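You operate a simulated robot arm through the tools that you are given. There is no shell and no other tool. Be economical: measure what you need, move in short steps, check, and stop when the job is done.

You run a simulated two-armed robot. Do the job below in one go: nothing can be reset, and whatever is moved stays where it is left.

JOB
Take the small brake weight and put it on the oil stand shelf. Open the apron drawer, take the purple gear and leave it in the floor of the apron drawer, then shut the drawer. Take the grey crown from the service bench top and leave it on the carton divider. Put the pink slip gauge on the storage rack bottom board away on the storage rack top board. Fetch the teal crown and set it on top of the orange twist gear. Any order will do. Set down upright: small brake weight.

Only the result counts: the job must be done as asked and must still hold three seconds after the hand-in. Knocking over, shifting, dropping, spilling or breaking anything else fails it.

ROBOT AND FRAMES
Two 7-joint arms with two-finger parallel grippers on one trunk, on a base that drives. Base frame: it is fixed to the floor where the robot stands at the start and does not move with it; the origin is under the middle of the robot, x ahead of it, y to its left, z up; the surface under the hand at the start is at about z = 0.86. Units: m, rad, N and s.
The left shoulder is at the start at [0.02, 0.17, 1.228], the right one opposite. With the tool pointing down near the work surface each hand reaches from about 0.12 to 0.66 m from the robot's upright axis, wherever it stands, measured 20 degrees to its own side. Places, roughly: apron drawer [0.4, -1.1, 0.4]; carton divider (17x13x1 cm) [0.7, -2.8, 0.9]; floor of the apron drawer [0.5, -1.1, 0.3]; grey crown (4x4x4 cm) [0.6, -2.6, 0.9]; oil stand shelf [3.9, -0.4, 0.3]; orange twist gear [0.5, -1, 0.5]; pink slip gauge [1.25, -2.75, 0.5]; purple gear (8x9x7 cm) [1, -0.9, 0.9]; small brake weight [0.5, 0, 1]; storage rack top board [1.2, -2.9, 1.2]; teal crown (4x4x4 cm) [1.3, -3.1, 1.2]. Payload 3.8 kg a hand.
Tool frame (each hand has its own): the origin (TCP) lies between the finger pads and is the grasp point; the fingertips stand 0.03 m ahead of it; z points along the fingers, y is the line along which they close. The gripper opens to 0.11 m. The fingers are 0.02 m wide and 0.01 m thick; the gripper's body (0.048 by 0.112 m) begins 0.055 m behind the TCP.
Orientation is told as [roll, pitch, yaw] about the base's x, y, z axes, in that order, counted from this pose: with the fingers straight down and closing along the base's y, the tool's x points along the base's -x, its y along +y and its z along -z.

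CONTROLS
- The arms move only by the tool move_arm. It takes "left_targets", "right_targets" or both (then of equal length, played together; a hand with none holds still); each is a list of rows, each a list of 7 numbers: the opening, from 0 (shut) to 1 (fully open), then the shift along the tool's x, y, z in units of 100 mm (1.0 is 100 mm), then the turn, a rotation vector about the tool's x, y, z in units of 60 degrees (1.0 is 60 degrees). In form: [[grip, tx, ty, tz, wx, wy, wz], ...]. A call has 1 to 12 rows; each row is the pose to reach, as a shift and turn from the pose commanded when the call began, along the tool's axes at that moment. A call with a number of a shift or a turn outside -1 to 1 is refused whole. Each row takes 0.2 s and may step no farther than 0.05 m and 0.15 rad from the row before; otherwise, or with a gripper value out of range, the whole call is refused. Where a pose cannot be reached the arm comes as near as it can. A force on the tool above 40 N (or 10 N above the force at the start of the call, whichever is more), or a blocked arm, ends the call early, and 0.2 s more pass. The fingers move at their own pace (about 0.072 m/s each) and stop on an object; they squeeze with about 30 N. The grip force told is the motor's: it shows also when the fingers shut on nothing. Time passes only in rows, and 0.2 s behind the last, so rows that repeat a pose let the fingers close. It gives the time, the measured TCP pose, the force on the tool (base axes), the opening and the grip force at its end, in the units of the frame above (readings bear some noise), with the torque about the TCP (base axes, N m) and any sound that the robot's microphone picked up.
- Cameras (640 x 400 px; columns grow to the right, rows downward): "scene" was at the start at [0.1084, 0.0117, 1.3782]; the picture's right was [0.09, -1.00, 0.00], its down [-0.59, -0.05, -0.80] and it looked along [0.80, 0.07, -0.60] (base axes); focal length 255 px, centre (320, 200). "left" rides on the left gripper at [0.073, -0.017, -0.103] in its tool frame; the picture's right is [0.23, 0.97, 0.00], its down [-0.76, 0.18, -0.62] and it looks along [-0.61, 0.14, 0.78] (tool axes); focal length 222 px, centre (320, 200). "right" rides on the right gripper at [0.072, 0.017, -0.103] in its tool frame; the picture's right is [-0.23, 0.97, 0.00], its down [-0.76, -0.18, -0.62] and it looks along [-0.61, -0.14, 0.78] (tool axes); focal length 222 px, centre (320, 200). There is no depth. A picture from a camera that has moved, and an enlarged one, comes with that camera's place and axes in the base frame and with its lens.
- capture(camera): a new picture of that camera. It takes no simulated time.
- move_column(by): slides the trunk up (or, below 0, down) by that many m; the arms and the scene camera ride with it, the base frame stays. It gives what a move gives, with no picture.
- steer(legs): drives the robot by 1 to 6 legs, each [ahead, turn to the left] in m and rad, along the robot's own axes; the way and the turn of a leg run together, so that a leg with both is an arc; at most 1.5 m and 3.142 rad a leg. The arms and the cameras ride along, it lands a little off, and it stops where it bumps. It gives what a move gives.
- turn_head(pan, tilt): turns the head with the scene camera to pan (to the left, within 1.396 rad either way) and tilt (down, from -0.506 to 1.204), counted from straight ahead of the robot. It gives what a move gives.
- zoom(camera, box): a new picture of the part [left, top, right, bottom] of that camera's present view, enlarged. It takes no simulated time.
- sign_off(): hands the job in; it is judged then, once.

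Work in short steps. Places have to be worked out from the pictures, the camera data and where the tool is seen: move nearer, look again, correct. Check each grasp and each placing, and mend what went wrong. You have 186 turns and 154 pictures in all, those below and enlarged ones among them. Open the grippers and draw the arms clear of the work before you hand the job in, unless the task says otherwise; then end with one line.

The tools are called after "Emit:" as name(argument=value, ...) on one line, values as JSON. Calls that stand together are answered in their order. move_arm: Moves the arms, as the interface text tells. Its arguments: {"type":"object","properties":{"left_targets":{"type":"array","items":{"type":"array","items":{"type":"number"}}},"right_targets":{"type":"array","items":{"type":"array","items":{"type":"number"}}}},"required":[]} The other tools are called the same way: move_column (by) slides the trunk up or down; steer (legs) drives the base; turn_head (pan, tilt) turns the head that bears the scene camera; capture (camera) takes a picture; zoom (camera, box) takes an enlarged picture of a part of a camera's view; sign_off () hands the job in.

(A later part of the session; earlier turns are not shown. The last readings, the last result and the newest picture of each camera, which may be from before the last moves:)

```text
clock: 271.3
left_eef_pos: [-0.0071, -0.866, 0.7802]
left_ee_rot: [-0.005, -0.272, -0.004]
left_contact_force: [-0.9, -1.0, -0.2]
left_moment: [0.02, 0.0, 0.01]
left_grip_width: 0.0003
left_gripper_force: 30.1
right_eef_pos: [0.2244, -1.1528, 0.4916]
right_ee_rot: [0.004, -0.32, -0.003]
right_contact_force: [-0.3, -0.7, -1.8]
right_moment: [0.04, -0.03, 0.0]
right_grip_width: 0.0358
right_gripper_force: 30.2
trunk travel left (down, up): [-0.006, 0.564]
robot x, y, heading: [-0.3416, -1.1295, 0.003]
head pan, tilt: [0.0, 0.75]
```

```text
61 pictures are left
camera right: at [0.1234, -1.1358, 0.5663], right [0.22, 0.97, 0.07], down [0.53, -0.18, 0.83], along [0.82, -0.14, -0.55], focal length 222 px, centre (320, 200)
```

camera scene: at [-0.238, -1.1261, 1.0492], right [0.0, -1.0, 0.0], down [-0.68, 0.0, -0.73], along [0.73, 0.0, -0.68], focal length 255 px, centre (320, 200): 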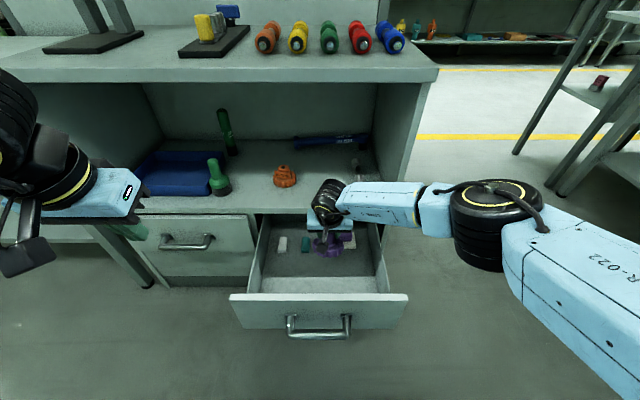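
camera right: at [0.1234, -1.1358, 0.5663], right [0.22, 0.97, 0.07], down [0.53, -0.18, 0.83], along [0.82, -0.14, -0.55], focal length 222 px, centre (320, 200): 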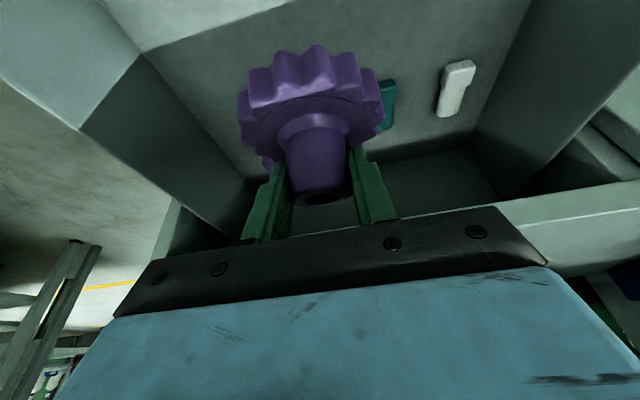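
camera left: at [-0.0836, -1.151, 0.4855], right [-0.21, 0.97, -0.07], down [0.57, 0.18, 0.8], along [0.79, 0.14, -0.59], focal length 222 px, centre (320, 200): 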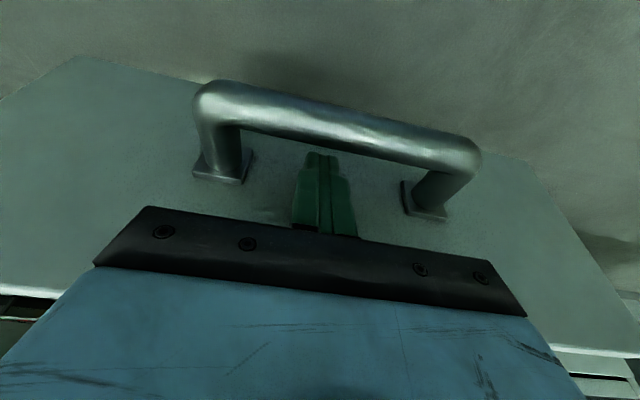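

I'll bring it slightly back to TCP x≈0.20, clear of both the items and the front panel, then lower until true floor contact.

Emit:
move_arm(right_targets=[[0, 0.22, 0, -0.05, 0, 0, 0], [0, 0.32, 0, 0.22, 0, 0, 0], [0, 0.41, 0, 0.5, 0, 0, 0]])

Emit:
move_arm(right_targets=[[0, 0.03, 0, 0.1, 0, 0, 0], [0, 0.062, 0, 0.19, 0, 0, 0], [0, 0.093, 0, 0.285, 0, 0, 0], [0, 0.124, 0, 0.38, 0, 0, 0], [0, 0.14, 0, 0.43, 0, 0, 0], [0, 0.155, 0, 0.475, 0, 0, 0], [0, 0.17, 0, 0.52, 0, 0, 0], [0, 0.186, 0, 0.57, 0, 0, 0]])

Emit:
capture(camera="right")

```text
clock: 272.1
left_eef_pos: [-0.0062, -0.8659, 0.7799]
left_ee_rot: [-0.007, -0.271, -0.006]
left_contact_force: [-0.4, -0.9, 0.1]
left_moment: [-0.02, -0.03, 0.05]
left_grip_width: 0.0
left_gripper_force: 29.8
right_eef_pos: [0.2029, -1.1535, 0.4292]
right_ee_rot: [0.002, -0.318, -0.004]
right_contact_force: [-1.0, -1.0, -3.1]
right_moment: [0.02, -0.03, -0.02]
right_grip_width: 0.0356
right_gripper_force: 29.9
trunk travel left (down, up): [-0.006, 0.564]
robot x, y, heading: [-0.3417, -1.1304, 0.002]
head pan, tilt: [0.0, 0.75]
```

```text
clock: 273.7
left_eef_pos: [-0.0072, -0.8651, 0.7792]
left_ee_rot: [-0.005, -0.27, -0.004]
left_contact_force: [-0.1, 0.6, -0.7]
left_moment: [-0.01, -0.02, 0.0]
left_grip_width: 0.0001
left_gripper_force: 29.5
right_eef_pos: [0.2085, -1.152, 0.3841]
right_ee_rot: [0.004, -0.336, -0.001]
right_contact_force: [3.8, -0.5, 10.6]
right_moment: [-0.15, -0.59, 0.07]
right_grip_width: 0.0358
right_gripper_force: 30.6
trunk travel left (down, up): [-0.006, 0.564]
robot x, y, heading: [-0.3409, -1.1344, 0.003]
head pan, tilt: [0.0, 0.75]
stopped in row 8 (right hand): the force on the tool passed its limit at 42 N (the readings are from after the stop); the commanded pose is now the measured one
```

```text
60 pictures are left
camera right: at [0.1063, -1.1351, 0.4569], right [0.21, 0.97, 0.08], down [0.51, -0.18, 0.84], along [0.83, -0.14, -0.54], focal length 222 px, centre (320, 200)
```

right: 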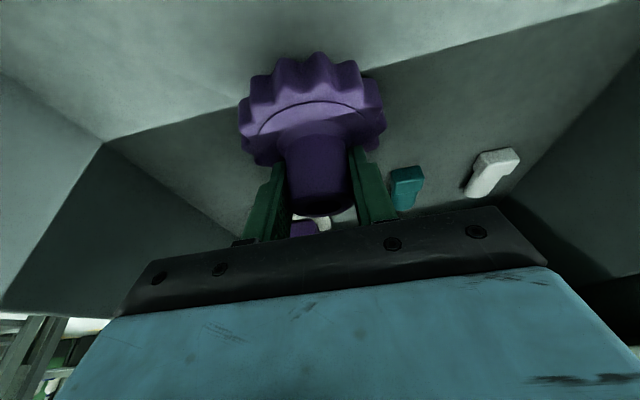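

This time the moment says the gear's front edge is on the floor. I'll release.

Emit:
move_arm(right_targets=[[0.3, 0, 0, -0.01, 0, 0, 0], [0.5, 0, 0, -0.01, 0, 0, 0], [0.7, 0, 0, -0.01, 0, 0, 0], [0.9, 0, 0, -0.01, 0, 0, 0], [1, 0, 0, -0.01, 0, 0, 0], [1, 0, 0, -0.01, 0, 0, 0]])

Emit:
move_arm(right_targets=[[1, -0.1, 0, -0.32, 0, 0, 0], [1, -0.2, 0, -0.63, 0, 0, 0], [1, -0.31, 0, -0.95, 0, 0, 0]])

Emit:
capture(camera="right")

```text
clock: 275.1
left_eef_pos: [-0.0075, -0.8658, 0.7785]
left_ee_rot: [-0.006, -0.271, -0.006]
left_contact_force: [0.7, -0.6, 0.5]
left_moment: [0.03, -0.03, 0.0]
left_grip_width: 0.0
left_gripper_force: 29.6
right_eef_pos: [0.2054, -1.1519, 0.3842]
right_ee_rot: [0.004, -0.331, -0.001]
right_contact_force: [0.6, 0.9, 0.0]
right_moment: [-0.01, 0.01, -0.01]
right_grip_width: 0.1099
right_gripper_force: 0.0
trunk travel left (down, up): [-0.006, 0.564]
robot x, y, heading: [-0.3445, -1.1325, 0.003]
head pan, tilt: [0.0, 0.75]
```

```text
clock: 275.9
left_eef_pos: [-0.0067, -0.8653, 0.7788]
left_ee_rot: [-0.003, -0.27, -0.006]
left_contact_force: [0.1, -0.3, -0.4]
left_moment: [0.01, 0.01, 0.01]
left_grip_width: 0.0
left_gripper_force: 30.3
right_eef_pos: [0.2044, -1.1515, 0.4842]
right_ee_rot: [0.004, -0.329, -0.002]
right_contact_force: [0.1, 0.1, -0.6]
right_moment: [0.02, 0.0, -0.04]
right_grip_width: 0.11
right_gripper_force: 0.0
trunk travel left (down, up): [-0.006, 0.564]
robot x, y, heading: [-0.3415, -1.1311, 0.006]
head pan, tilt: [0.0, 0.75]
```

```text
59 pictures are left
camera right: at [0.1026, -1.1344, 0.5581], right [0.22, 0.97, 0.08], down [0.52, -0.18, 0.84], along [0.83, -0.14, -0.54], focal length 222 px, centre (320, 200)
```

right: 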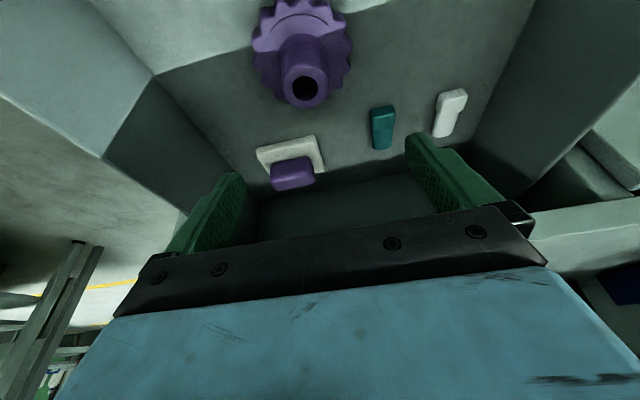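

The purple gear stands upright on the drawer floor and nothing else moved. I'll raise the right hand out, back up slightly, and bring the left fist in front of the handle to push the drawer shut.

Emit:
move_arm(right_targets=[[1, -0.1, 0, -0.32, 0, 0, 0], [1, -0.2, 0, -0.63, 0, 0, 0], [1, -0.31, 0, -0.95, 0, 0, 0]])

Emit:
move_arm(right_targets=[[1, -0.1, -0.3, -0.32, 0, 0, 0], [1, -0.2, -0.6, -0.63, 0, 0, 0], [1, -0.31, -0.9, -0.95, 0, 0, 0]])

Emit:
steer(legs=[[-0.12, 0]])

Emit:
move_arm(left_targets=[[0, 0.09, -0.3, 0.32, 0, 0, 0], [0, 0.18, -0.6, 0.64, 0, 0, 0], [0, 0.27, -0.88, 0.96, 0, 0, 0]], right_targets=[[1, 0, -0.3, 0, 0, 0, 0], [1, 0, -0.6, 0, 0, 0, 0], [1, 0, -0.9, 0, 0, 0, 0]])

Emit:
move_arm(left_targets=[[0, 0.09, -0.3, 0.32, 0, 0, 0], [0, 0.18, -0.6, 0.64, 0, 0, 0], [0, 0.27, -0.88, 0.96, 0, 0, 0]])

Emit:
move_arm(left_targets=[[0, 0.09, -0.3, 0.32, 0, 0, 0], [0, 0.18, -0.6, 0.64, 0, 0, 0], [0, 0.27, -0.88, 0.96, 0, 0, 0]])

Emit:
move_arm(left_targets=[[0, 0.09, 0, 0.32, 0, 0, 0], [0, 0.18, 0, 0.64, 0, 0, 0]])

Emit:
capture(camera="scene")

Emit:
capture(camera="left")

```text
clock: 276.7
left_eef_pos: [-0.0066, -0.8646, 0.7792]
left_ee_rot: [-0.006, -0.27, -0.007]
left_contact_force: [0.7, 0.1, 0.1]
left_moment: [-0.02, -0.03, 0.02]
left_grip_width: 0.0
left_gripper_force: 30.2
right_eef_pos: [0.2021, -1.1525, 0.5812]
right_ee_rot: [0.002, -0.327, -0.001]
right_contact_force: [-0.3, 0.0, 0.5]
right_moment: [0.02, 0.01, -0.03]
right_grip_width: 0.11
right_gripper_force: 0.0
trunk travel left (down, up): [-0.006, 0.564]
robot x, y, heading: [-0.3454, -1.1312, 0.002]
head pan, tilt: [0.0, 0.75]
```

```text
clock: 277.5
left_eef_pos: [-0.0078, -0.8643, 0.779]
left_ee_rot: [-0.006, -0.271, -0.005]
left_contact_force: [-0.2, 0.2, -0.6]
left_moment: [0.0, 0.0, -0.02]
left_grip_width: 0.0001
left_gripper_force: 29.6
right_eef_pos: [0.2005, -1.2432, 0.6839]
right_ee_rot: [0.004, -0.329, -0.002]
right_contact_force: [-0.7, 0.1, -0.4]
right_moment: [0.04, -0.01, -0.03]
right_grip_width: 0.1103
right_gripper_force: 0.1
trunk travel left (down, up): [-0.006, 0.564]
robot x, y, heading: [-0.3451, -1.1252, -0.002]
head pan, tilt: [0.0, 0.75]
```

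```text
clock: 278.7
left_eef_pos: [-0.1275, -0.8663, 0.7797]
left_ee_rot: [-0.006, -0.27, -0.006]
left_contact_force: [-0.3, -0.4, -0.1]
left_moment: [0.0, -0.01, -0.02]
left_grip_width: 0.0
left_gripper_force: 30.6
right_eef_pos: [0.0802, -1.2444, 0.684]
right_ee_rot: [0.004, -0.33, -0.003]
right_contact_force: [0.0, -0.2, 0.1]
right_moment: [0.02, 0.01, -0.03]
right_grip_width: 0.1099
right_gripper_force: 0.1
trunk travel left (down, up): [-0.006, 0.564]
robot x, y, heading: [-0.4636, -1.1299, 0.002]
head pan, tilt: [0.0, 0.75]
```

```text
clock: 279.5
left_eef_pos: [-0.1277, -0.9538, 0.6801]
left_ee_rot: [-0.005, -0.273, -0.004]
left_contact_force: [-0.3, 0.0, -0.7]
left_moment: [0.01, -0.04, 0.02]
left_grip_width: 0.0
left_gripper_force: 29.6
right_eef_pos: [0.0799, -1.3348, 0.6825]
right_ee_rot: [0.005, -0.329, -0.001]
right_contact_force: [0.9, 0.3, 0.3]
right_moment: [0.0, 0.0, 0.01]
right_grip_width: 0.1101
right_gripper_force: 0.1
trunk travel left (down, up): [-0.006, 0.564]
robot x, y, heading: [-0.4584, -1.1304, 0.001]
head pan, tilt: [0.0, 0.75]
```

```text
clock: 280.3
left_eef_pos: [-0.1298, -1.0425, 0.5787]
left_ee_rot: [-0.005, -0.27, -0.005]
left_contact_force: [-0.1, -0.4, 0.0]
left_moment: [0.02, 0.01, 0.01]
left_grip_width: 0.0
left_gripper_force: 30.1
right_eef_pos: [0.0814, -1.3358, 0.681]
right_ee_rot: [0.004, -0.33, -0.004]
right_contact_force: [-0.4, -0.7, -0.3]
right_moment: [-0.02, -0.01, -0.01]
right_grip_width: 0.11
right_gripper_force: 0.0
trunk travel left (down, up): [-0.006, 0.564]
robot x, y, heading: [-0.4643, -1.131, -0.002]
head pan, tilt: [0.0, 0.75]
```

```text
clock: 281.1
left_eef_pos: [-0.1311, -1.1323, 0.4799]
left_ee_rot: [-0.006, -0.269, -0.004]
left_contact_force: [0.1, 0.1, 0.5]
left_moment: [0.03, -0.01, 0.02]
left_grip_width: 0.0
left_gripper_force: 30.0
right_eef_pos: [0.0814, -1.3335, 0.6814]
right_ee_rot: [0.003, -0.332, -0.003]
right_contact_force: [0.4, 0.9, -0.2]
right_moment: [0.01, 0.0, -0.01]
right_grip_width: 0.1102
right_gripper_force: 0.2
trunk travel left (down, up): [-0.006, 0.564]
robot x, y, heading: [-0.4614, -1.1331, 0.002]
head pan, tilt: [0.0, 0.75]
```

```text
clock: 281.7
left_eef_pos: [-0.1299, -1.132, 0.4161]
left_ee_rot: [-0.004, -0.273, -0.009]
left_contact_force: [0.9, -0.9, 0.1]
left_moment: [0.02, 0.0, 0.0]
left_grip_width: 0.0
left_gripper_force: 30.3
right_eef_pos: [0.0806, -1.3348, 0.681]
right_ee_rot: [0.004, -0.33, -0.004]
right_contact_force: [-0.4, -0.9, -0.2]
right_moment: [0.03, 0.01, -0.01]
right_grip_width: 0.1099
right_gripper_force: 0.0
trunk travel left (down, up): [-0.006, 0.564]
robot x, y, heading: [-0.4624, -1.1303, 0.001]
head pan, tilt: [0.0, 0.75]
```

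```text
58 pictures are left
camera scene: at [-0.3581, -1.1265, 1.0492], right [0.0, -1.0, 0.0], down [-0.68, 0.0, -0.73], along [0.73, 0.0, -0.68], focal length 255 px, centre (320, 200)
```

scene: 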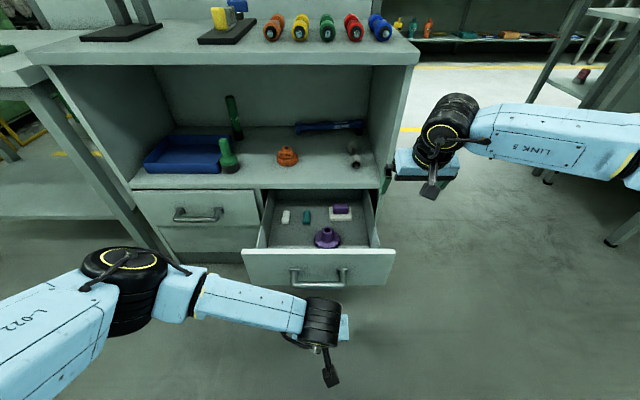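

```text
57 pictures are left
camera left: at [-0.2288, -1.1473, 0.4954], right [-0.21, 0.98, -0.07], down [0.57, 0.18, 0.8], along [0.8, 0.13, -0.59], focal length 222 px, centre (320, 200)
```

left: 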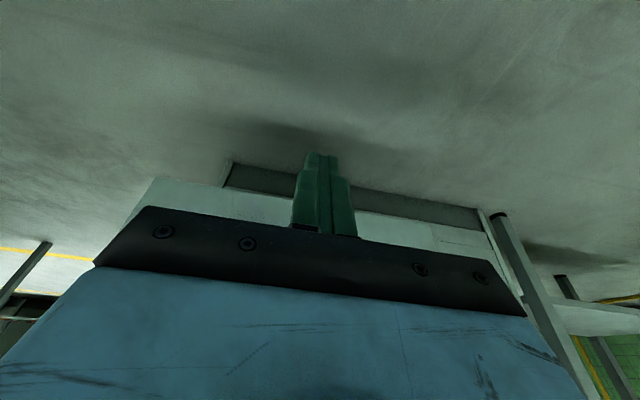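

The right hand must be clear of the cabinet side before pushing, so I'll swing it outward. Then I'll drive forward to push the drawer shut.

Emit:
move_arm(right_targets=[[1, 0, -0.33, -0.1, 0, 0, 0], [1, 0, -0.66, -0.2, 0, 0, 0], [1, 0, -1, -0.3, 0, 0, 0]])

Emit:
move_arm(right_targets=[[1, 0.2, -0.33, -0.1, 0, 0, 0], [1, 0.4, -0.66, -0.2, 0, 0, 0], [1, 0.6, -1, -0.3, 0, 0, 0]])

Emit:
steer(legs=[[0.3, 0]])

Emit:
capture(camera="scene")

```text
clock: 282.5
left_eef_pos: [-0.1301, -1.1319, 0.4163]
left_ee_rot: [-0.005, -0.271, -0.008]
left_contact_force: [1.1, 0.0, 0.3]
left_moment: [-0.03, 0.02, 0.01]
left_grip_width: 0.0002
left_gripper_force: 29.8
right_eef_pos: [0.07, -1.4341, 0.7105]
right_ee_rot: [0.004, -0.33, -0.004]
right_contact_force: [-1.1, -0.2, 0.7]
right_moment: [-0.01, 0.04, -0.01]
right_grip_width: 0.1095
right_gripper_force: 0.1
trunk travel left (down, up): [-0.006, 0.564]
robot x, y, heading: [-0.4634, -1.13, -0.001]
head pan, tilt: [0.0, 0.75]
```

```text
clock: 283.3
left_eef_pos: [-0.131, -1.1314, 0.416]
left_ee_rot: [-0.006, -0.271, -0.007]
left_contact_force: [0.2, -0.1, 0.1]
left_moment: [0.02, 0.03, 0.0]
left_grip_width: 0.0
left_gripper_force: 30.1
right_eef_pos: [0.0036, -1.5346, 0.7162]
right_ee_rot: [0.004, -0.33, -0.001]
right_contact_force: [0.0, 0.2, -0.6]
right_moment: [0.0, 0.01, -0.01]
right_grip_width: 0.1101
right_gripper_force: 0.0
trunk travel left (down, up): [-0.006, 0.564]
robot x, y, heading: [-0.4603, -1.129, -0.001]
head pan, tilt: [0.0, 0.75]
```

```text
clock: 285.4
left_eef_pos: [0.1651, -1.1354, 0.4153]
left_ee_rot: [-0.005, -0.27, -0.011]
left_contact_force: [0.4, -0.4, 0.2]
left_moment: [0.04, 0.02, 0.03]
left_grip_width: 0.0002
left_gripper_force: 30.3
right_eef_pos: [0.297, -1.5378, 0.7176]
right_ee_rot: [0.004, -0.33, -0.009]
right_contact_force: [0.2, -0.9, 0.0]
right_moment: [0.01, 0.0, 0.04]
right_grip_width: 0.1099
right_gripper_force: 0.1
trunk travel left (down, up): [-0.006, 0.564]
robot x, y, heading: [-0.1666, -1.133, -0.002]
head pan, tilt: [0.0, 0.75]
```

```text
56 pictures are left
camera scene: at [-0.0627, -1.128, 1.0492], right [-0.01, -1.0, 0.0], down [-0.68, 0.0, -0.73], along [0.73, 0.0, -0.68], focal length 255 px, centre (320, 200)
```

scene: 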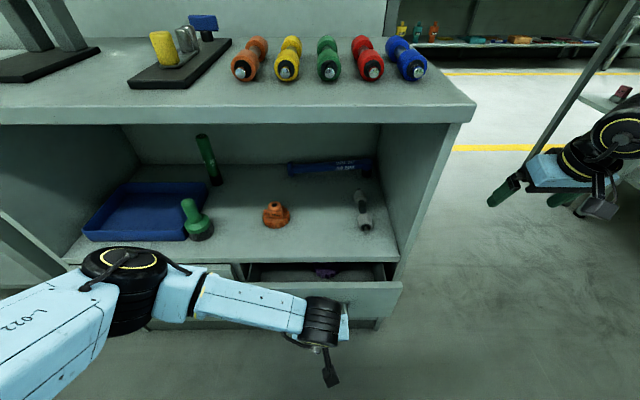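

Pushing works, with about 6 cm left. I'll drive in short increments until it's shut.

Emit:
steer(legs=[[0.05, 0]])

Emit:
steer(legs=[[0.02, 0]])

Emit:
capture(camera="scene")

```text
clock: 286.3
left_eef_pos: [0.2145, -1.1354, 0.4172]
left_ee_rot: [-0.005, -0.27, -0.012]
left_contact_force: [-0.1, -1.2, -0.9]
left_moment: [-0.01, -0.01, -0.02]
left_grip_width: 0.0
left_gripper_force: 29.8
right_eef_pos: [0.3463, -1.5383, 0.7159]
right_ee_rot: [0.003, -0.329, -0.009]
right_contact_force: [-0.7, 1.2, -0.6]
right_moment: [0.0, 0.02, -0.03]
right_grip_width: 0.1099
right_gripper_force: 0.2
trunk travel left (down, up): [-0.006, 0.564]
robot x, y, heading: [-0.1194, -1.1319, -0.006]
head pan, tilt: [0.0, 0.75]
```

```text
clock: 287.2
left_eef_pos: [0.2236, -1.1369, 0.4146]
left_ee_rot: [-0.007, -0.251, -0.018]
left_contact_force: [0.4, 0.7, -1.0]
left_moment: [0.0, 0.0, -0.03]
left_grip_width: 0.0
left_gripper_force: 29.7
right_eef_pos: [0.3636, -1.5384, 0.7167]
right_ee_rot: [0.004, -0.33, -0.008]
right_contact_force: [1.3, 0.8, 0.3]
right_moment: [0.01, 0.04, -0.03]
right_grip_width: 0.1099
right_gripper_force: 0.1
trunk travel left (down, up): [-0.006, 0.564]
robot x, y, heading: [-0.1008, -1.1327, 0.001]
head pan, tilt: [0.0, 0.75]
stopped in leg 1: the force on the tool passed its limit at 69 N (the readings are from after the stop); the commanded pose is now the measured one
```

```text
55 pictures are left
camera scene: at [0.0042, -1.1282, 1.0492], right [-0.01, -1.0, 0.0], down [-0.68, 0.0, -0.73], along [0.73, 0.0, -0.68], focal length 255 px, centre (320, 200)
```

scene: 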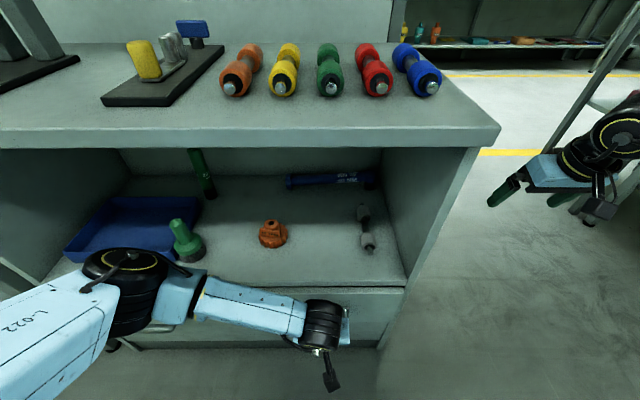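

The drawer is shut. I'll back away, raise the trunk, bring the right arm in and drive to the service bench, approaching its end from the passage side.

Emit:
steer(legs=[[-0.33, 0]])

Emit:
move_column(by=0.4)

Emit:
move_arm(left_targets=[[0.5, -0.1, 0.3, -0.3, 0, 0.08, 0], [1, -0.2, 0.6, -0.6, 0, 0.16, 0], [1, -0.3, 0.95, -0.9, 0, 0.25, 0]], right_targets=[[1, 0.1, 0.33, 0, 0, 0.1, 0], [1, 0.2, 0.66, 0, 0, 0.2, 0], [1, 0.3, 1, 0, 0, 0.315, 0]])

Emit:
move_arm(left_targets=[[1, 0, 0.3, -0.3, 0, 0, 0], [1, 0, 0.5, -0.6, 0, 0, 0], [1, 0, 0.5, -1, 0, 0, 0]], right_targets=[[1, 0, 0.33, 0, 0, 0, 0], [1, 0, 0.66, 0, 0, 0, 0], [1, 0, 1, 0, 0, 0, 0]])

Emit:
steer(legs=[[0, -1.5708], [0.82, 0], [0, 1.5708], [1.05, 0], [0, -1.5708]])

Emit:
turn_head(pan=0.0, tilt=0.6)

Emit:
capture(camera="scene")

```text
clock: 289.4
left_eef_pos: [-0.1033, -1.1345, 0.4141]
left_ee_rot: [-0.006, -0.252, -0.017]
left_contact_force: [0.0, 0.4, -0.3]
left_moment: [-0.01, -0.01, 0.04]
left_grip_width: 0.0
left_gripper_force: 30.3
right_eef_pos: [0.0377, -1.5369, 0.7164]
right_ee_rot: [0.004, -0.33, -0.008]
right_contact_force: [0.6, -0.3, 0.4]
right_moment: [-0.02, 0.01, -0.03]
right_grip_width: 0.1101
right_gripper_force: 0.1
trunk travel left (down, up): [-0.006, 0.564]
robot x, y, heading: [-0.4287, -1.1321, -0.01]
head pan, tilt: [0.0, 0.75]
```

```text
clock: 293.2
left_eef_pos: [-0.1032, -1.1338, 0.8156]
left_ee_rot: [-0.006, -0.253, -0.017]
left_contact_force: [0.4, 0.0, -0.4]
left_moment: [-0.04, 0.04, -0.01]
left_grip_width: 0.0
left_gripper_force: 29.2
right_eef_pos: [0.0382, -1.5367, 1.1159]
right_ee_rot: [0.004, -0.33, -0.01]
right_contact_force: [0.0, -0.6, -0.2]
right_moment: [0.01, 0.02, 0.01]
right_grip_width: 0.11
right_gripper_force: 0.2
trunk travel left (down, up): [-0.406, 0.164]
robot x, y, heading: [-0.429, -1.1281, -0.006]
head pan, tilt: [0.0, 0.75]
```

```text
clock: 294.0
left_eef_pos: [-0.0946, -1.0394, 0.9074]
left_ee_rot: [-0.009, 0.013, -0.02]
left_contact_force: [-0.5, 0.5, 0.7]
left_moment: [-0.03, -0.03, -0.01]
left_grip_width: 0.109
left_gripper_force: 0.3
right_eef_pos: [0.0097, -1.4333, 1.1094]
right_ee_rot: [0.002, 0.004, -0.006]
right_contact_force: [-0.9, 0.7, 0.1]
right_moment: [-0.04, 0.04, 0.0]
right_grip_width: 0.11
right_gripper_force: 0.0
trunk travel left (down, up): [-0.406, 0.164]
robot x, y, heading: [-0.428, -1.1249, -0.01]
head pan, tilt: [0.0, 0.75]
```

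```text
clock: 294.8
left_eef_pos: [-0.093, -0.9904, 1.0062]
left_ee_rot: [-0.008, 0.009, -0.019]
left_contact_force: [-0.5, 0.1, -1.0]
left_moment: [-0.02, 0.01, -0.01]
left_grip_width: 0.1102
left_gripper_force: 0.0
right_eef_pos: [0.0124, -1.335, 1.1076]
right_ee_rot: [0.0, 0.001, -0.007]
right_contact_force: [-0.2, 0.3, -0.6]
right_moment: [0.0, -0.02, 0.01]
right_grip_width: 0.11
right_gripper_force: 0.0
trunk travel left (down, up): [-0.406, 0.164]
robot x, y, heading: [-0.4294, -1.1294, -0.004]
head pan, tilt: [0.0, 0.75]
```

```text
clock: 315.7
left_eef_pos: [0.7429, -2.3102, 1.0064]
left_ee_rot: [-0.009, 0.009, -1.608]
left_contact_force: [0.3, -0.9, -0.3]
left_moment: [0.03, -0.03, -0.01]
left_grip_width: 0.11
left_gripper_force: 0.1
right_eef_pos: [0.3973, -2.4101, 1.1067]
right_ee_rot: [0.002, -0.001, -1.599]
right_contact_force: [0.2, 0.0, 0.1]
right_moment: [0.02, -0.01, -0.01]
right_grip_width: 0.1098
right_gripper_force: 0.0
trunk travel left (down, up): [-0.406, 0.164]
robot x, y, heading: [0.6136, -1.9784, -1.589]
head pan, tilt: [0.0, 0.75]
```

```text
clock: 316.4
left_eef_pos: [0.7432, -2.3104, 1.0059]
left_ee_rot: [-0.007, 0.011, -1.608]
left_contact_force: [-0.4, 0.5, -0.1]
left_moment: [0.03, -0.01, -0.01]
left_grip_width: 0.1102
left_gripper_force: 0.0
right_eef_pos: [0.3974, -2.4097, 1.1086]
right_ee_rot: [0.003, -0.001, -1.598]
right_contact_force: [-0.4, 0.2, -0.2]
right_moment: [0.01, 0.03, 0.0]
right_grip_width: 0.1102
right_gripper_force: 0.0
trunk travel left (down, up): [-0.406, 0.164]
robot x, y, heading: [0.614, -1.9748, -1.593]
head pan, tilt: [0.0, 0.6]
```

```text
54 pictures are left
camera scene: at [0.6092, -2.0799, 1.4621], right [-1.0, 0.02, 0.0], down [0.01, 0.57, -0.82], along [-0.02, -0.82, -0.57], focal length 255 px, centre (320, 200)
```

scene: 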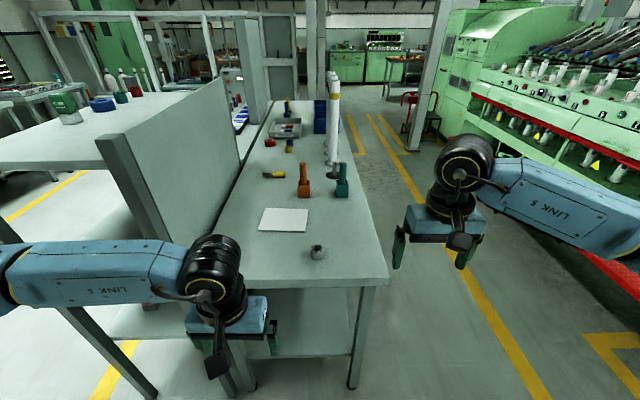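

The grey crown is at about (0.60, -2.63) and the carton divider at about (0.72, -2.81). I'll use the right hand from x≈0.8, where its forearm stays over the aisle. First I'll tuck the left arm up.

Emit:
move_arm(left_targets=[[1, 0.1, 0, -0.33, 0, 0, 0], [1, 0.2, 0, -0.66, 0, 0, 0], [1, 0.3, 0, -1, 0, 0, 0]])

Emit:
move_arm(left_targets=[[1, 0.1, 0, -0.33, 0, 0, 0], [1, 0.2, 0, -0.66, 0, 0, 0], [1, 0.3, 0, -1, 0, 0, 0]])

Emit:
move_arm(left_targets=[[1, 0.1, 0, -0.33, 0, 0, 0], [1, 0.2, 0, -0.66, 0, 0, 0], [1, 0.3, 0, -1, 0, 0, 0]])

Emit:
steer(legs=[[0, 1.593], [0.18, 0], [0, -1.571], [0.22, 0]])

Emit:
move_column(by=-0.06)

Emit:
capture(camera="scene")

```text
clock: 317.2
left_eef_pos: [0.7468, -2.2796, 1.1068]
left_ee_rot: [-0.007, 0.01, -1.606]
left_contact_force: [-0.4, 0.4, -0.3]
left_moment: [0.01, 0.0, 0.03]
left_grip_width: 0.11
left_gripper_force: 0.1
right_eef_pos: [0.3976, -2.4083, 1.1083]
right_ee_rot: [0.005, -0.001, -1.596]
right_contact_force: [1.0, 0.2, 0.0]
right_moment: [-0.01, 0.04, -0.02]
right_grip_width: 0.1099
right_gripper_force: 0.0
trunk travel left (down, up): [-0.406, 0.164]
robot x, y, heading: [0.6067, -1.9751, -1.595]
head pan, tilt: [0.0, 0.6]
```

```text
clock: 318.0
left_eef_pos: [0.7489, -2.254, 1.2052]
left_ee_rot: [-0.006, 0.011, -1.607]
left_contact_force: [-0.2, 0.3, -0.4]
left_moment: [-0.01, -0.03, 0.03]
left_grip_width: 0.11
left_gripper_force: 0.0
right_eef_pos: [0.3968, -2.409, 1.1082]
right_ee_rot: [0.004, -0.001, -1.596]
right_contact_force: [-0.1, 0.4, 0.5]
right_moment: [0.02, -0.02, -0.01]
right_grip_width: 0.1101
right_gripper_force: 0.1
trunk travel left (down, up): [-0.406, 0.164]
robot x, y, heading: [0.613, -1.9733, -1.595]
head pan, tilt: [0.0, 0.6]
```

```text
clock: 318.8
left_eef_pos: [0.7476, -2.2246, 1.3081]
left_ee_rot: [-0.006, 0.009, -1.607]
left_contact_force: [1.0, 0.7, 0.1]
left_moment: [-0.03, -0.04, 0.01]
left_grip_width: 0.1099
left_gripper_force: 0.0
right_eef_pos: [0.397, -2.409, 1.1087]
right_ee_rot: [0.003, -0.002, -1.598]
right_contact_force: [-1.0, -0.7, 1.2]
right_moment: [-0.01, -0.01, 0.02]
right_grip_width: 0.1098
right_gripper_force: 0.0
trunk travel left (down, up): [-0.406, 0.164]
robot x, y, heading: [0.6124, -1.973, -1.6]
head pan, tilt: [0.0, 0.6]
```

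```text
clock: 329.3
left_eef_pos: [0.9418, -2.4375, 1.3073]
left_ee_rot: [-0.006, 0.009, -1.57]
left_contact_force: [2.1, -1.0, -0.1]
left_moment: [0.01, -0.01, 0.01]
left_grip_width: 0.1101
left_gripper_force: 0.1
right_eef_pos: [0.5966, -2.6345, 1.1095]
right_ee_rot: [0.004, 0.002, -1.56]
right_contact_force: [1.0, -0.9, -0.1]
right_moment: [-0.03, -0.03, -0.01]
right_grip_width: 0.1101
right_gripper_force: 0.1
trunk travel left (down, up): [-0.406, 0.164]
robot x, y, heading: [0.7936, -2.1946, -1.556]
head pan, tilt: [0.0, 0.6]
```

```text
clock: 330.3
left_eef_pos: [0.9427, -2.4369, 1.2481]
left_ee_rot: [-0.007, 0.011, -1.568]
left_contact_force: [0.4, -0.2, -0.3]
left_moment: [0.0, 0.03, 0.02]
left_grip_width: 0.11
left_gripper_force: 0.1
right_eef_pos: [0.5965, -2.6351, 1.0488]
right_ee_rot: [0.004, 0.0, -1.56]
right_contact_force: [0.2, 0.0, -0.1]
right_moment: [0.03, 0.03, 0.01]
right_grip_width: 0.1099
right_gripper_force: 0.0
trunk travel left (down, up): [-0.346, 0.224]
robot x, y, heading: [0.7948, -2.1918, -1.556]
head pan, tilt: [0.0, 0.6]
```

```text
53 pictures are left
camera scene: at [0.7972, -2.2977, 1.4022], right [-1.0, -0.01, 0.0], down [-0.01, 0.56, -0.83], along [0.01, -0.82, -0.56], focal length 255 px, centre (320, 200)
```

scene: 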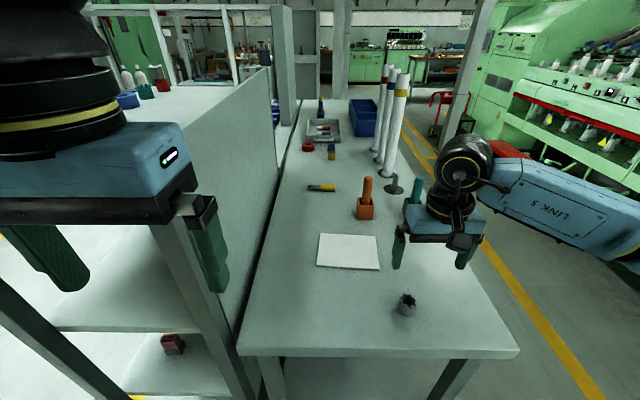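

The right hand is nearly above the crown, so I'll look from its own camera.

Emit:
capture(camera="right")

```text
52 pictures are left
camera right: at [0.6131, -2.5619, 1.1509], right [0.98, -0.22, 0.0], down [-0.17, -0.76, 0.62], along [-0.13, -0.61, -0.78], focal length 222 px, centre (320, 200)
```

right: 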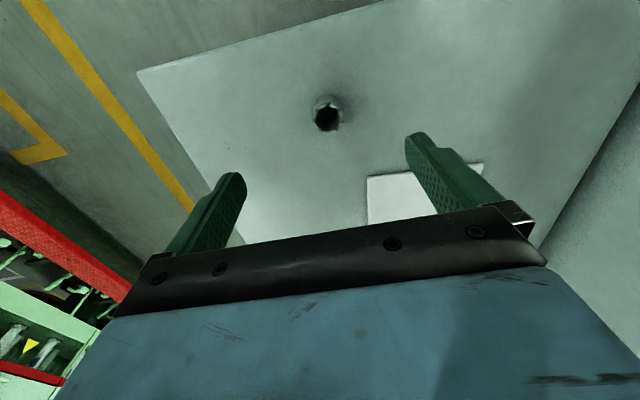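

The crown is at about (0.605, -2.642). I'll align, descend and grasp.

Emit:
move_arm(right_targets=[[1, -0.03, 0.04, 0.4, 0, 0, 0], [1, -0.07, 0.08, 0.7, 0, 0, 0], [1, -0.07, 0.08, 1, 0, 0, 0]])

Emit:
move_arm(right_targets=[[1, 0, 0, 0.25, 0, 0, 0], [1, 0, 0, 0.53, 0, 0, 0], [0.5, 0, 0, 0.53, 0, 0, 0], [0.2, 0, 0, 0.53, 0, 0, 0], [0, 0, 0, 0.53, 0, 0, 0], [0, 0, 0, 0.53, 0, 0, 0], [0, 0, 0, 0.53, 0, 0, 0]])

Emit:
capture(camera="right")

```text
clock: 331.1
left_eef_pos: [0.9415, -2.4368, 1.2479]
left_ee_rot: [-0.006, 0.011, -1.571]
left_contact_force: [-0.1, 1.0, 0.4]
left_moment: [-0.03, 0.03, -0.01]
left_grip_width: 0.1102
left_gripper_force: 0.1
right_eef_pos: [0.6075, -2.6423, 0.948]
right_ee_rot: [0.005, -0.001, -1.559]
right_contact_force: [-0.3, -0.2, 0.2]
right_moment: [-0.03, -0.01, 0.01]
right_grip_width: 0.11
right_gripper_force: 0.2
trunk travel left (down, up): [-0.346, 0.224]
robot x, y, heading: [0.7942, -2.1918, -1.559]
head pan, tilt: [0.0, 0.6]
```

```text
clock: 332.7
left_eef_pos: [0.9418, -2.4374, 1.2488]
left_ee_rot: [-0.006, 0.01, -1.571]
left_contact_force: [0.0, 1.0, -0.1]
left_moment: [0.0, -0.01, 0.03]
left_grip_width: 0.1098
left_gripper_force: 0.0
right_eef_pos: [0.6061, -2.6423, 0.8947]
right_ee_rot: [0.004, 0.001, -1.559]
right_contact_force: [0.5, 0.2, -0.2]
right_moment: [0.03, 0.0, 0.04]
right_grip_width: 0.0376
right_gripper_force: 29.9
trunk travel left (down, up): [-0.346, 0.224]
robot x, y, heading: [0.7964, -2.1897, -1.56]
head pan, tilt: [0.0, 0.6]
```

```text
51 pictures are left
camera right: at [0.6216, -2.5686, 0.9978], right [0.98, -0.22, 0.0], down [-0.17, -0.76, 0.62], along [-0.13, -0.61, -0.78], focal length 222 px, centre (320, 200)
```

right: 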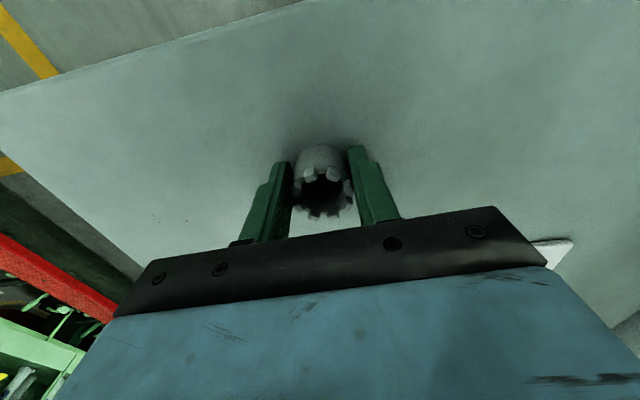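

The crown is gripped. I'll lift it and carry it over the divider.

Emit:
move_arm(right_targets=[[0, 0, 0, -0.33, 0, 0, 0], [0, 0, 0, -0.66, 0, 0, 0], [0, -0.3, 0.2, -0.8, 0, 0, 0], [0, -0.6, 0.5, -0.8, 0, 0, 0], [0, -0.9, 0.8, -0.8, 0, 0, 0]])

Emit:
move_arm(right_targets=[[0, -0.33, 0.15, 0, 0, 0, 0], [0, -0.68, 0.36, 0, 0, 0, 0]])

Emit:
capture(camera="right")

```text
clock: 333.9
left_eef_pos: [0.9429, -2.4366, 1.2475]
left_ee_rot: [-0.007, 0.011, -1.571]
left_contact_force: [0.3, 0.2, -0.1]
left_moment: [-0.01, 0.0, 0.01]
left_grip_width: 0.1102
left_gripper_force: 0.0
right_eef_pos: [0.6869, -2.7334, 0.9763]
right_ee_rot: [0.003, 0.0, -1.56]
right_contact_force: [0.9, -1.0, -0.4]
right_moment: [0.0, 0.02, 0.01]
right_grip_width: 0.0377
right_gripper_force: 30.7
trunk travel left (down, up): [-0.346, 0.224]
robot x, y, heading: [0.794, -2.1909, -1.559]
head pan, tilt: [0.0, 0.6]
```

```text
clock: 334.5
left_eef_pos: [0.9436, -2.4362, 1.2485]
left_ee_rot: [-0.009, 0.009, -1.571]
left_contact_force: [-0.1, 0.6, -1.0]
left_moment: [-0.05, 0.01, 0.03]
left_grip_width: 0.11
left_gripper_force: 0.0
right_eef_pos: [0.7248, -2.7996, 0.9756]
right_ee_rot: [0.001, -0.001, -1.557]
right_contact_force: [-0.7, 0.6, -1.4]
right_moment: [0.03, 0.02, -0.01]
right_grip_width: 0.0376
right_gripper_force: 29.9
trunk travel left (down, up): [-0.346, 0.224]
robot x, y, heading: [0.7917, -2.1928, -1.557]
head pan, tilt: [0.0, 0.6]
```

```text
50 pictures are left
camera right: at [0.7417, -2.7263, 1.0785], right [0.98, -0.21, 0.0], down [-0.17, -0.76, 0.62], along [-0.13, -0.61, -0.78], focal length 222 px, centre (320, 200)
```

right: 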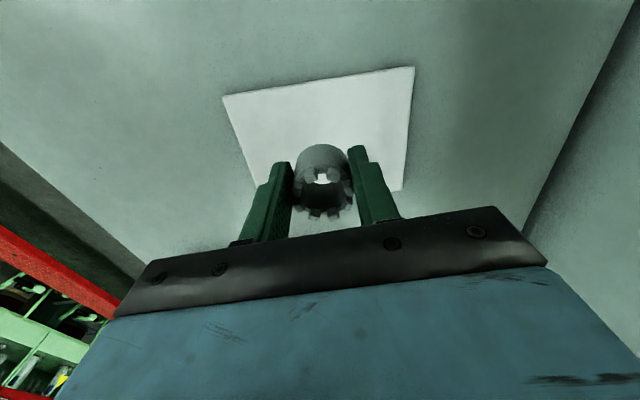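

The TCP is over the divider, which spans x 0.65 to 0.81 and y -2.76 to -2.90. I'll lower with small final steps.

Emit:
move_arm(right_targets=[[0, -0.06, 0, 0.25, 0, 0, 0], [0, -0.12, 0, 0.5, 0, 0, 0], [0, -0.12, 0, 0.58, 0, 0, 0], [0, -0.12, 0, 0.62, 0, 0, 0], [0, -0.12, 0, 0.66, 0, 0, 0], [0, -0.12, 0, 0.7, 0, 0, 0]])

Emit:
capture(camera="right")

```text
clock: 335.9
left_eef_pos: [0.9413, -2.4371, 1.249]
left_ee_rot: [-0.007, 0.011, -1.57]
left_contact_force: [-0.6, 0.2, 0.7]
left_moment: [0.03, 0.03, 0.0]
left_grip_width: 0.1101
left_gripper_force: 0.0
right_eef_pos: [0.7189, -2.7994, 0.9143]
right_ee_rot: [0.003, -0.001, -1.562]
right_contact_force: [0.4, -0.5, -0.2]
right_moment: [0.03, 0.01, -0.01]
right_grip_width: 0.0375
right_gripper_force: 30.0
right hand out of reach, approached as far as the arm can: row 2, 3, 4, 5, 6
trunk travel left (down, up): [-0.346, 0.224]
robot x, y, heading: [0.7956, -2.1892, -1.556]
head pan, tilt: [0.0, 0.6]
```

```text
49 pictures are left
camera right: at [0.7342, -2.7261, 1.0169], right [0.98, -0.22, 0.0], down [-0.17, -0.76, 0.62], along [-0.13, -0.61, -0.78], focal length 222 px, centre (320, 200)
```

right: 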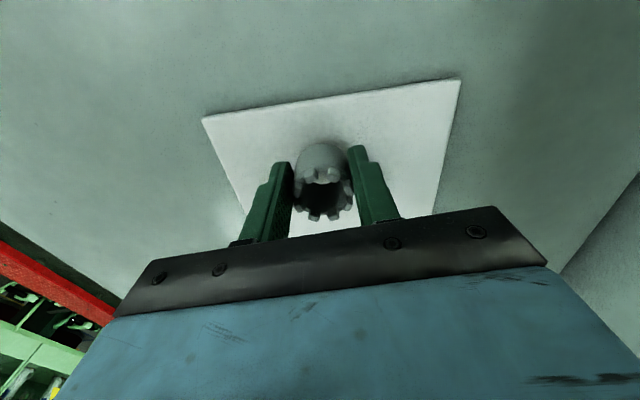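

The arm is at its reach limit with about 1 cm to go, so I'll use the trunk for the rest.

Emit:
move_column(by=-0.007)

Emit:
move_column(by=-0.003)

```text
clock: 336.5
left_eef_pos: [0.9421, -2.4368, 1.2415]
left_ee_rot: [-0.008, 0.011, -1.571]
left_contact_force: [-0.2, -0.2, -0.1]
left_moment: [0.01, -0.01, 0.0]
left_grip_width: 0.1099
left_gripper_force: 0.0
right_eef_pos: [0.718, -2.7999, 0.908]
right_ee_rot: [0.004, 0.0, -1.56]
right_contact_force: [-0.2, 0.3, -0.1]
right_moment: [-0.02, -0.01, 0.01]
right_grip_width: 0.0374
right_gripper_force: 29.8
trunk travel left (down, up): [-0.339, 0.231]
robot x, y, heading: [0.7929, -2.1899, -1.557]
head pan, tilt: [0.0, 0.6]
```

```text
clock: 337.0
left_eef_pos: [0.9411, -2.4367, 1.2379]
left_ee_rot: [-0.008, 0.01, -1.571]
left_contact_force: [-0.2, 0.4, -1.1]
left_moment: [-0.01, 0.01, -0.03]
left_grip_width: 0.1099
left_gripper_force: 0.1
right_eef_pos: [0.7191, -2.7989, 0.9045]
right_ee_rot: [0.003, 0.001, -1.559]
right_contact_force: [0.3, 0.4, -0.3]
right_moment: [-0.01, 0.01, -0.01]
right_grip_width: 0.0373
right_gripper_force: 30.2
trunk travel left (down, up): [-0.336, 0.234]
robot x, y, heading: [0.7919, -2.1929, -1.56]
head pan, tilt: [0.0, 0.6]
```

No contact yet, so I'll continue in 2 to 3 mm steps.

Emit:
move_column(by=-0.003)

Emit:
move_column(by=-0.002)

Emit:
zoom(camera="right", box=[240, 80, 400, 230])

```text
clock: 337.5
left_eef_pos: [0.9425, -2.4369, 1.2347]
left_ee_rot: [-0.005, 0.01, -1.572]
left_contact_force: [-0.7, -0.6, 0.2]
left_moment: [0.03, 0.0, -0.03]
left_grip_width: 0.1101
left_gripper_force: 0.0
right_eef_pos: [0.7183, -2.7996, 0.9039]
right_ee_rot: [0.003, -0.003, -1.56]
right_contact_force: [-1.5, 0.3, 9.3]
right_moment: [-0.07, 0.11, -0.01]
right_grip_width: 0.0379
right_gripper_force: 29.5
trunk travel left (down, up): [-0.333, 0.237]
robot x, y, heading: [0.7897, -2.1943, -1.558]
head pan, tilt: [0.0, 0.6]
```

```text
clock: 338.1
left_eef_pos: [0.9424, -2.435, 1.2337]
left_ee_rot: [-0.007, 0.009, -1.572]
left_contact_force: [-0.1, -0.3, -0.2]
left_moment: [0.02, 0.01, -0.02]
left_grip_width: 0.1099
left_gripper_force: 0.1
right_eef_pos: [0.7173, -2.7977, 0.903]
right_ee_rot: [0.003, -0.005, -1.558]
right_contact_force: [-0.6, -1.4, 24.3]
right_moment: [-0.11, 0.1, 0.02]
right_grip_width: 0.0377
right_gripper_force: 29.7
trunk travel left (down, up): [-0.331, 0.239]
robot x, y, heading: [0.7924, -2.1907, -1.56]
head pan, tilt: [0.0, 0.6]
```

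```text
2.67 times, centred on (320, 155) of right
camera zoom: at [0.7345, -2.7255, 1.0047], right [0.98, -0.22, 0.0], down [-0.17, -0.76, 0.63], along [-0.13, -0.61, -0.78], focal length 592 px, centre (320, 320)
```

zoom: 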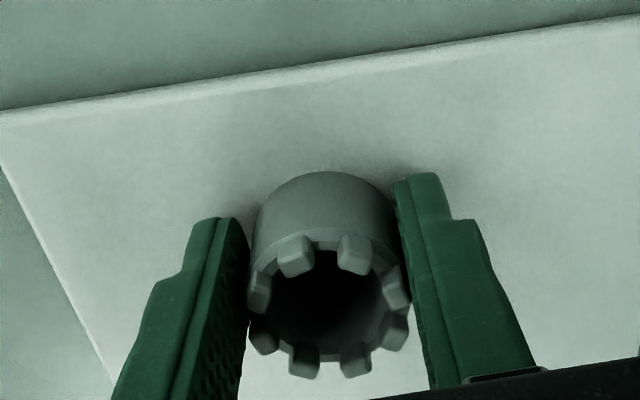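

Contact at 24 N: the crown is seated on the divider. I'll ease up 2 mm with the trunk, open, and lift away.

Emit:
move_column(by=0.002)

Emit:
move_arm(right_targets=[[0.4, 0, 0, 0, 0, 0, 0], [0.6, 0, 0, 0, 0, 0, 0], [0.8, 0, 0, 0, 0, 0, 0], [0.9, 0, 0, 0, 0, 0, 0], [0.9, 0, 0, -0.2, 0, 0, 0], [0.9, 0, 0, -0.5, 0, 0, 0], [0.9, 0.1, 0, -0.9, 0, 0, 0]])

Emit:
capture(camera="right")

```text
clock: 338.6
left_eef_pos: [0.9422, -2.4362, 1.2351]
left_ee_rot: [-0.008, 0.009, -1.57]
left_contact_force: [-0.5, 0.5, 0.5]
left_moment: [-0.01, 0.01, -0.02]
left_grip_width: 0.1098
left_gripper_force: 0.2
right_eef_pos: [0.7186, -2.8, 0.9019]
right_ee_rot: [0.002, -0.005, -1.559]
right_contact_force: [0.5, -4.0, 15.3]
right_moment: [-0.29, 0.03, 0.01]
right_grip_width: 0.0375
right_gripper_force: 30.0
trunk travel left (down, up): [-0.333, 0.237]
robot x, y, heading: [0.7949, -2.1898, -1.559]
head pan, tilt: [0.0, 0.6]
```

```text
clock: 340.2
left_eef_pos: [0.9403, -2.4359, 1.2349]
left_ee_rot: [-0.006, 0.01, -1.571]
left_contact_force: [0.2, 0.4, -0.5]
left_moment: [0.0, -0.03, 0.0]
left_grip_width: 0.1098
left_gripper_force: 0.0
right_eef_pos: [0.7185, -2.7877, 0.9915]
right_ee_rot: [0.002, 0.001, -1.562]
right_contact_force: [-0.9, -0.1, 0.0]
right_moment: [0.0, -0.01, 0.03]
right_grip_width: 0.0991
right_gripper_force: 0.0
trunk travel left (down, up): [-0.333, 0.237]
robot x, y, heading: [0.7987, -2.1897, -1.552]
head pan, tilt: [0.0, 0.6]
```

```text
47 pictures are left
camera right: at [0.7336, -2.7149, 1.0945], right [0.98, -0.22, 0.0], down [-0.17, -0.76, 0.62], along [-0.13, -0.61, -0.78], focal length 222 px, centre (320, 200)
```

right: 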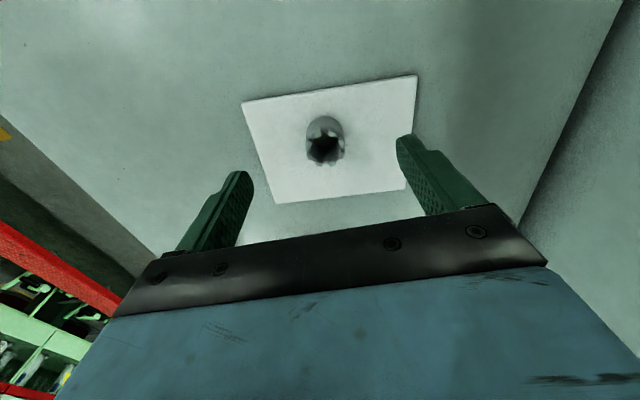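

The grey crown stands on the divider. Now I'll raise the right hand, back off, and view the storage rack from the passage.

Emit:
move_arm(right_targets=[[0.9, 0.2, 0, -0.33, 0, 0, 0], [0.9, 0.5, 0, -0.66, 0, 0, 0], [0.9, 0.8, 0, -0.95, 0, 0, 0]])

Emit:
steer(legs=[[-0.3, 0], [0, 1.56], [0.45, 0], [0, -1.57]])

Emit:
turn_head(pan=0.0, tilt=0.7)

Emit:
capture(camera="scene")

```text
clock: 341.0
left_eef_pos: [0.942, -2.4357, 1.2354]
left_ee_rot: [-0.006, 0.008, -1.571]
left_contact_force: [-0.3, 0.2, -0.4]
left_moment: [0.0, -0.01, 0.03]
left_grip_width: 0.1101
left_gripper_force: 0.0
right_eef_pos: [0.715, -2.7056, 1.0875]
right_ee_rot: [0.002, -0.001, -1.56]
right_contact_force: [-0.6, 0.0, -0.3]
right_moment: [0.01, -0.01, 0.01]
right_grip_width: 0.099
right_gripper_force: 0.1
trunk travel left (down, up): [-0.333, 0.237]
robot x, y, heading: [0.7955, -2.1923, -1.556]
head pan, tilt: [0.0, 0.6]
```

```text
clock: 352.8
left_eef_pos: [1.3812, -2.1608, 1.2345]
left_ee_rot: [-0.007, 0.011, -1.61]
left_contact_force: [-0.3, -0.1, -0.4]
left_moment: [-0.01, 0.02, -0.04]
left_grip_width: 0.1102
left_gripper_force: 0.2
right_eef_pos: [1.1432, -2.4219, 1.0873]
right_ee_rot: [0.005, -0.002, -1.598]
right_contact_force: [-0.8, -0.1, 0.1]
right_moment: [-0.01, -0.04, 0.04]
right_grip_width: 0.099
right_gripper_force: 0.0
trunk travel left (down, up): [-0.333, 0.237]
robot x, y, heading: [1.2414, -1.9122, -1.601]
head pan, tilt: [0.0, 0.6]
```

```text
clock: 353.5
left_eef_pos: [1.3806, -2.1609, 1.2369]
left_ee_rot: [-0.006, 0.01, -1.611]
left_contact_force: [-0.2, 0.0, 0.0]
left_moment: [0.02, 0.0, 0.0]
left_grip_width: 0.1098
left_gripper_force: 0.0
right_eef_pos: [1.1436, -2.421, 1.0874]
right_ee_rot: [0.004, 0.001, -1.598]
right_contact_force: [-0.4, 0.9, -0.3]
right_moment: [0.01, 0.02, -0.02]
right_grip_width: 0.099
right_gripper_force: 0.0
trunk travel left (down, up): [-0.333, 0.237]
robot x, y, heading: [1.2436, -1.9137, -1.597]
head pan, tilt: [0.0, 0.7]
```

```text
46 pictures are left
camera scene: at [1.2412, -2.0122, 1.3805], right [-1.0, 0.03, 0.0], down [0.02, 0.64, -0.77], along [-0.02, -0.76, -0.64], focal length 255 px, centre (320, 200)
```

scene: 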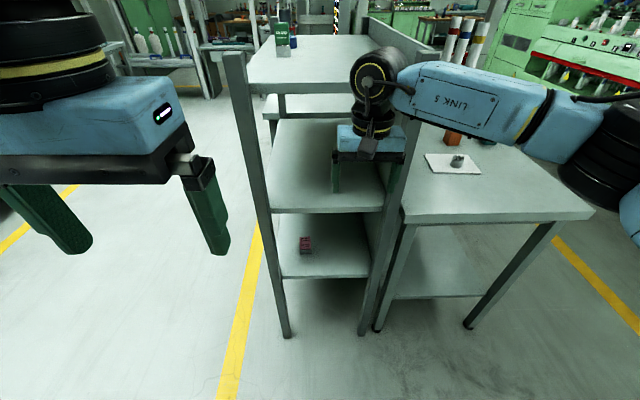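

The rack is narrow (x≈1.02 to 1.44, front y≈-2.6, boards at z≈0.48, 0.84 and 1.21), and the gauge is on the bottom board at about (1.285, -2.755). The front posts would block the forearm, so I'll approach from the rack's open +x side.

Emit:
zoom(camera="scene", box=[260, 10, 420, 290])

Emit:
steer(legs=[[0, 1.6], [0.88, 0], [0, -1.5708], [0.85, 0], [0, -1.5708]])

Emit:
turn_head(pan=0.0, tilt=0.6)

Emit:
capture(camera="scene")

```text
1.43 times, centred on (340, 150) of scene
camera zoom: at [1.2412, -2.0122, 1.3805], right [-1.0, 0.03, 0.0], down [0.02, 0.64, -0.77], along [-0.02, -0.76, -0.64], focal length 365 px, centre (291, 271)
```

zoom: 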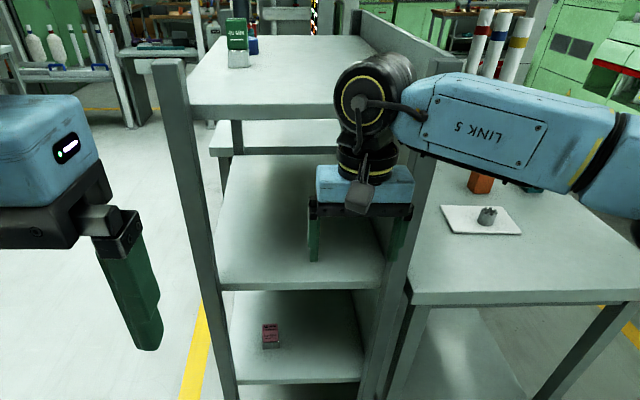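

```text
clock: 373.7
left_eef_pos: [1.8786, -2.8894, 1.2344]
left_ee_rot: [-0.007, 0.01, 3.118]
left_contact_force: [0.4, 0.0, 0.2]
left_moment: [0.03, 0.02, -0.01]
left_grip_width: 0.11
left_gripper_force: 0.0
right_eef_pos: [1.6134, -2.6562, 1.086]
right_ee_rot: [0.003, 0.0, 3.13]
right_contact_force: [0.3, 0.3, -0.6]
right_moment: [0.03, 0.0, 0.02]
right_grip_width: 0.0989
right_gripper_force: 0.1
trunk travel left (down, up): [-0.333, 0.237]
robot x, y, heading: [2.1288, -2.7472, 3.127]
head pan, tilt: [0.0, 0.7]
```

```text
clock: 374.4
left_eef_pos: [1.8787, -2.8892, 1.2357]
left_ee_rot: [-0.007, 0.007, 3.118]
left_contact_force: [0.0, -0.2, 0.3]
left_moment: [0.01, 0.01, 0.0]
left_grip_width: 0.1101
left_gripper_force: 0.0
right_eef_pos: [1.6152, -2.6553, 1.0868]
right_ee_rot: [0.003, 0.001, 3.129]
right_contact_force: [-0.2, 0.0, 0.6]
right_moment: [-0.02, -0.02, 0.0]
right_grip_width: 0.0989
right_gripper_force: 0.0
trunk travel left (down, up): [-0.333, 0.237]
robot x, y, heading: [2.1216, -2.746, 3.13]
head pan, tilt: [0.0, 0.6]
```

```text
44 pictures are left
camera scene: at [2.0183, -2.7435, 1.3891], right [0.01, 1.0, 0.0], down [0.57, -0.01, -0.82], along [-0.82, 0.01, -0.57], focal length 255 px, centre (320, 200)
```

scene: 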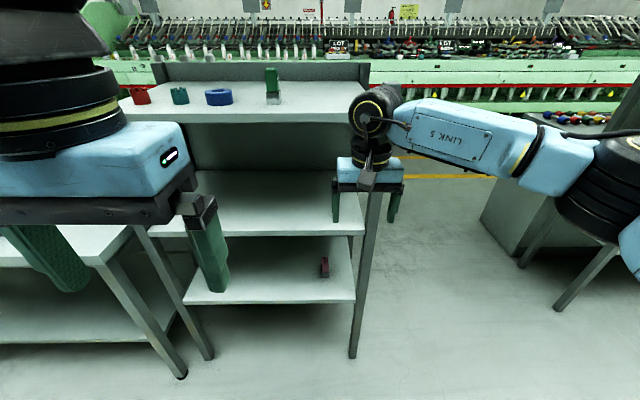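

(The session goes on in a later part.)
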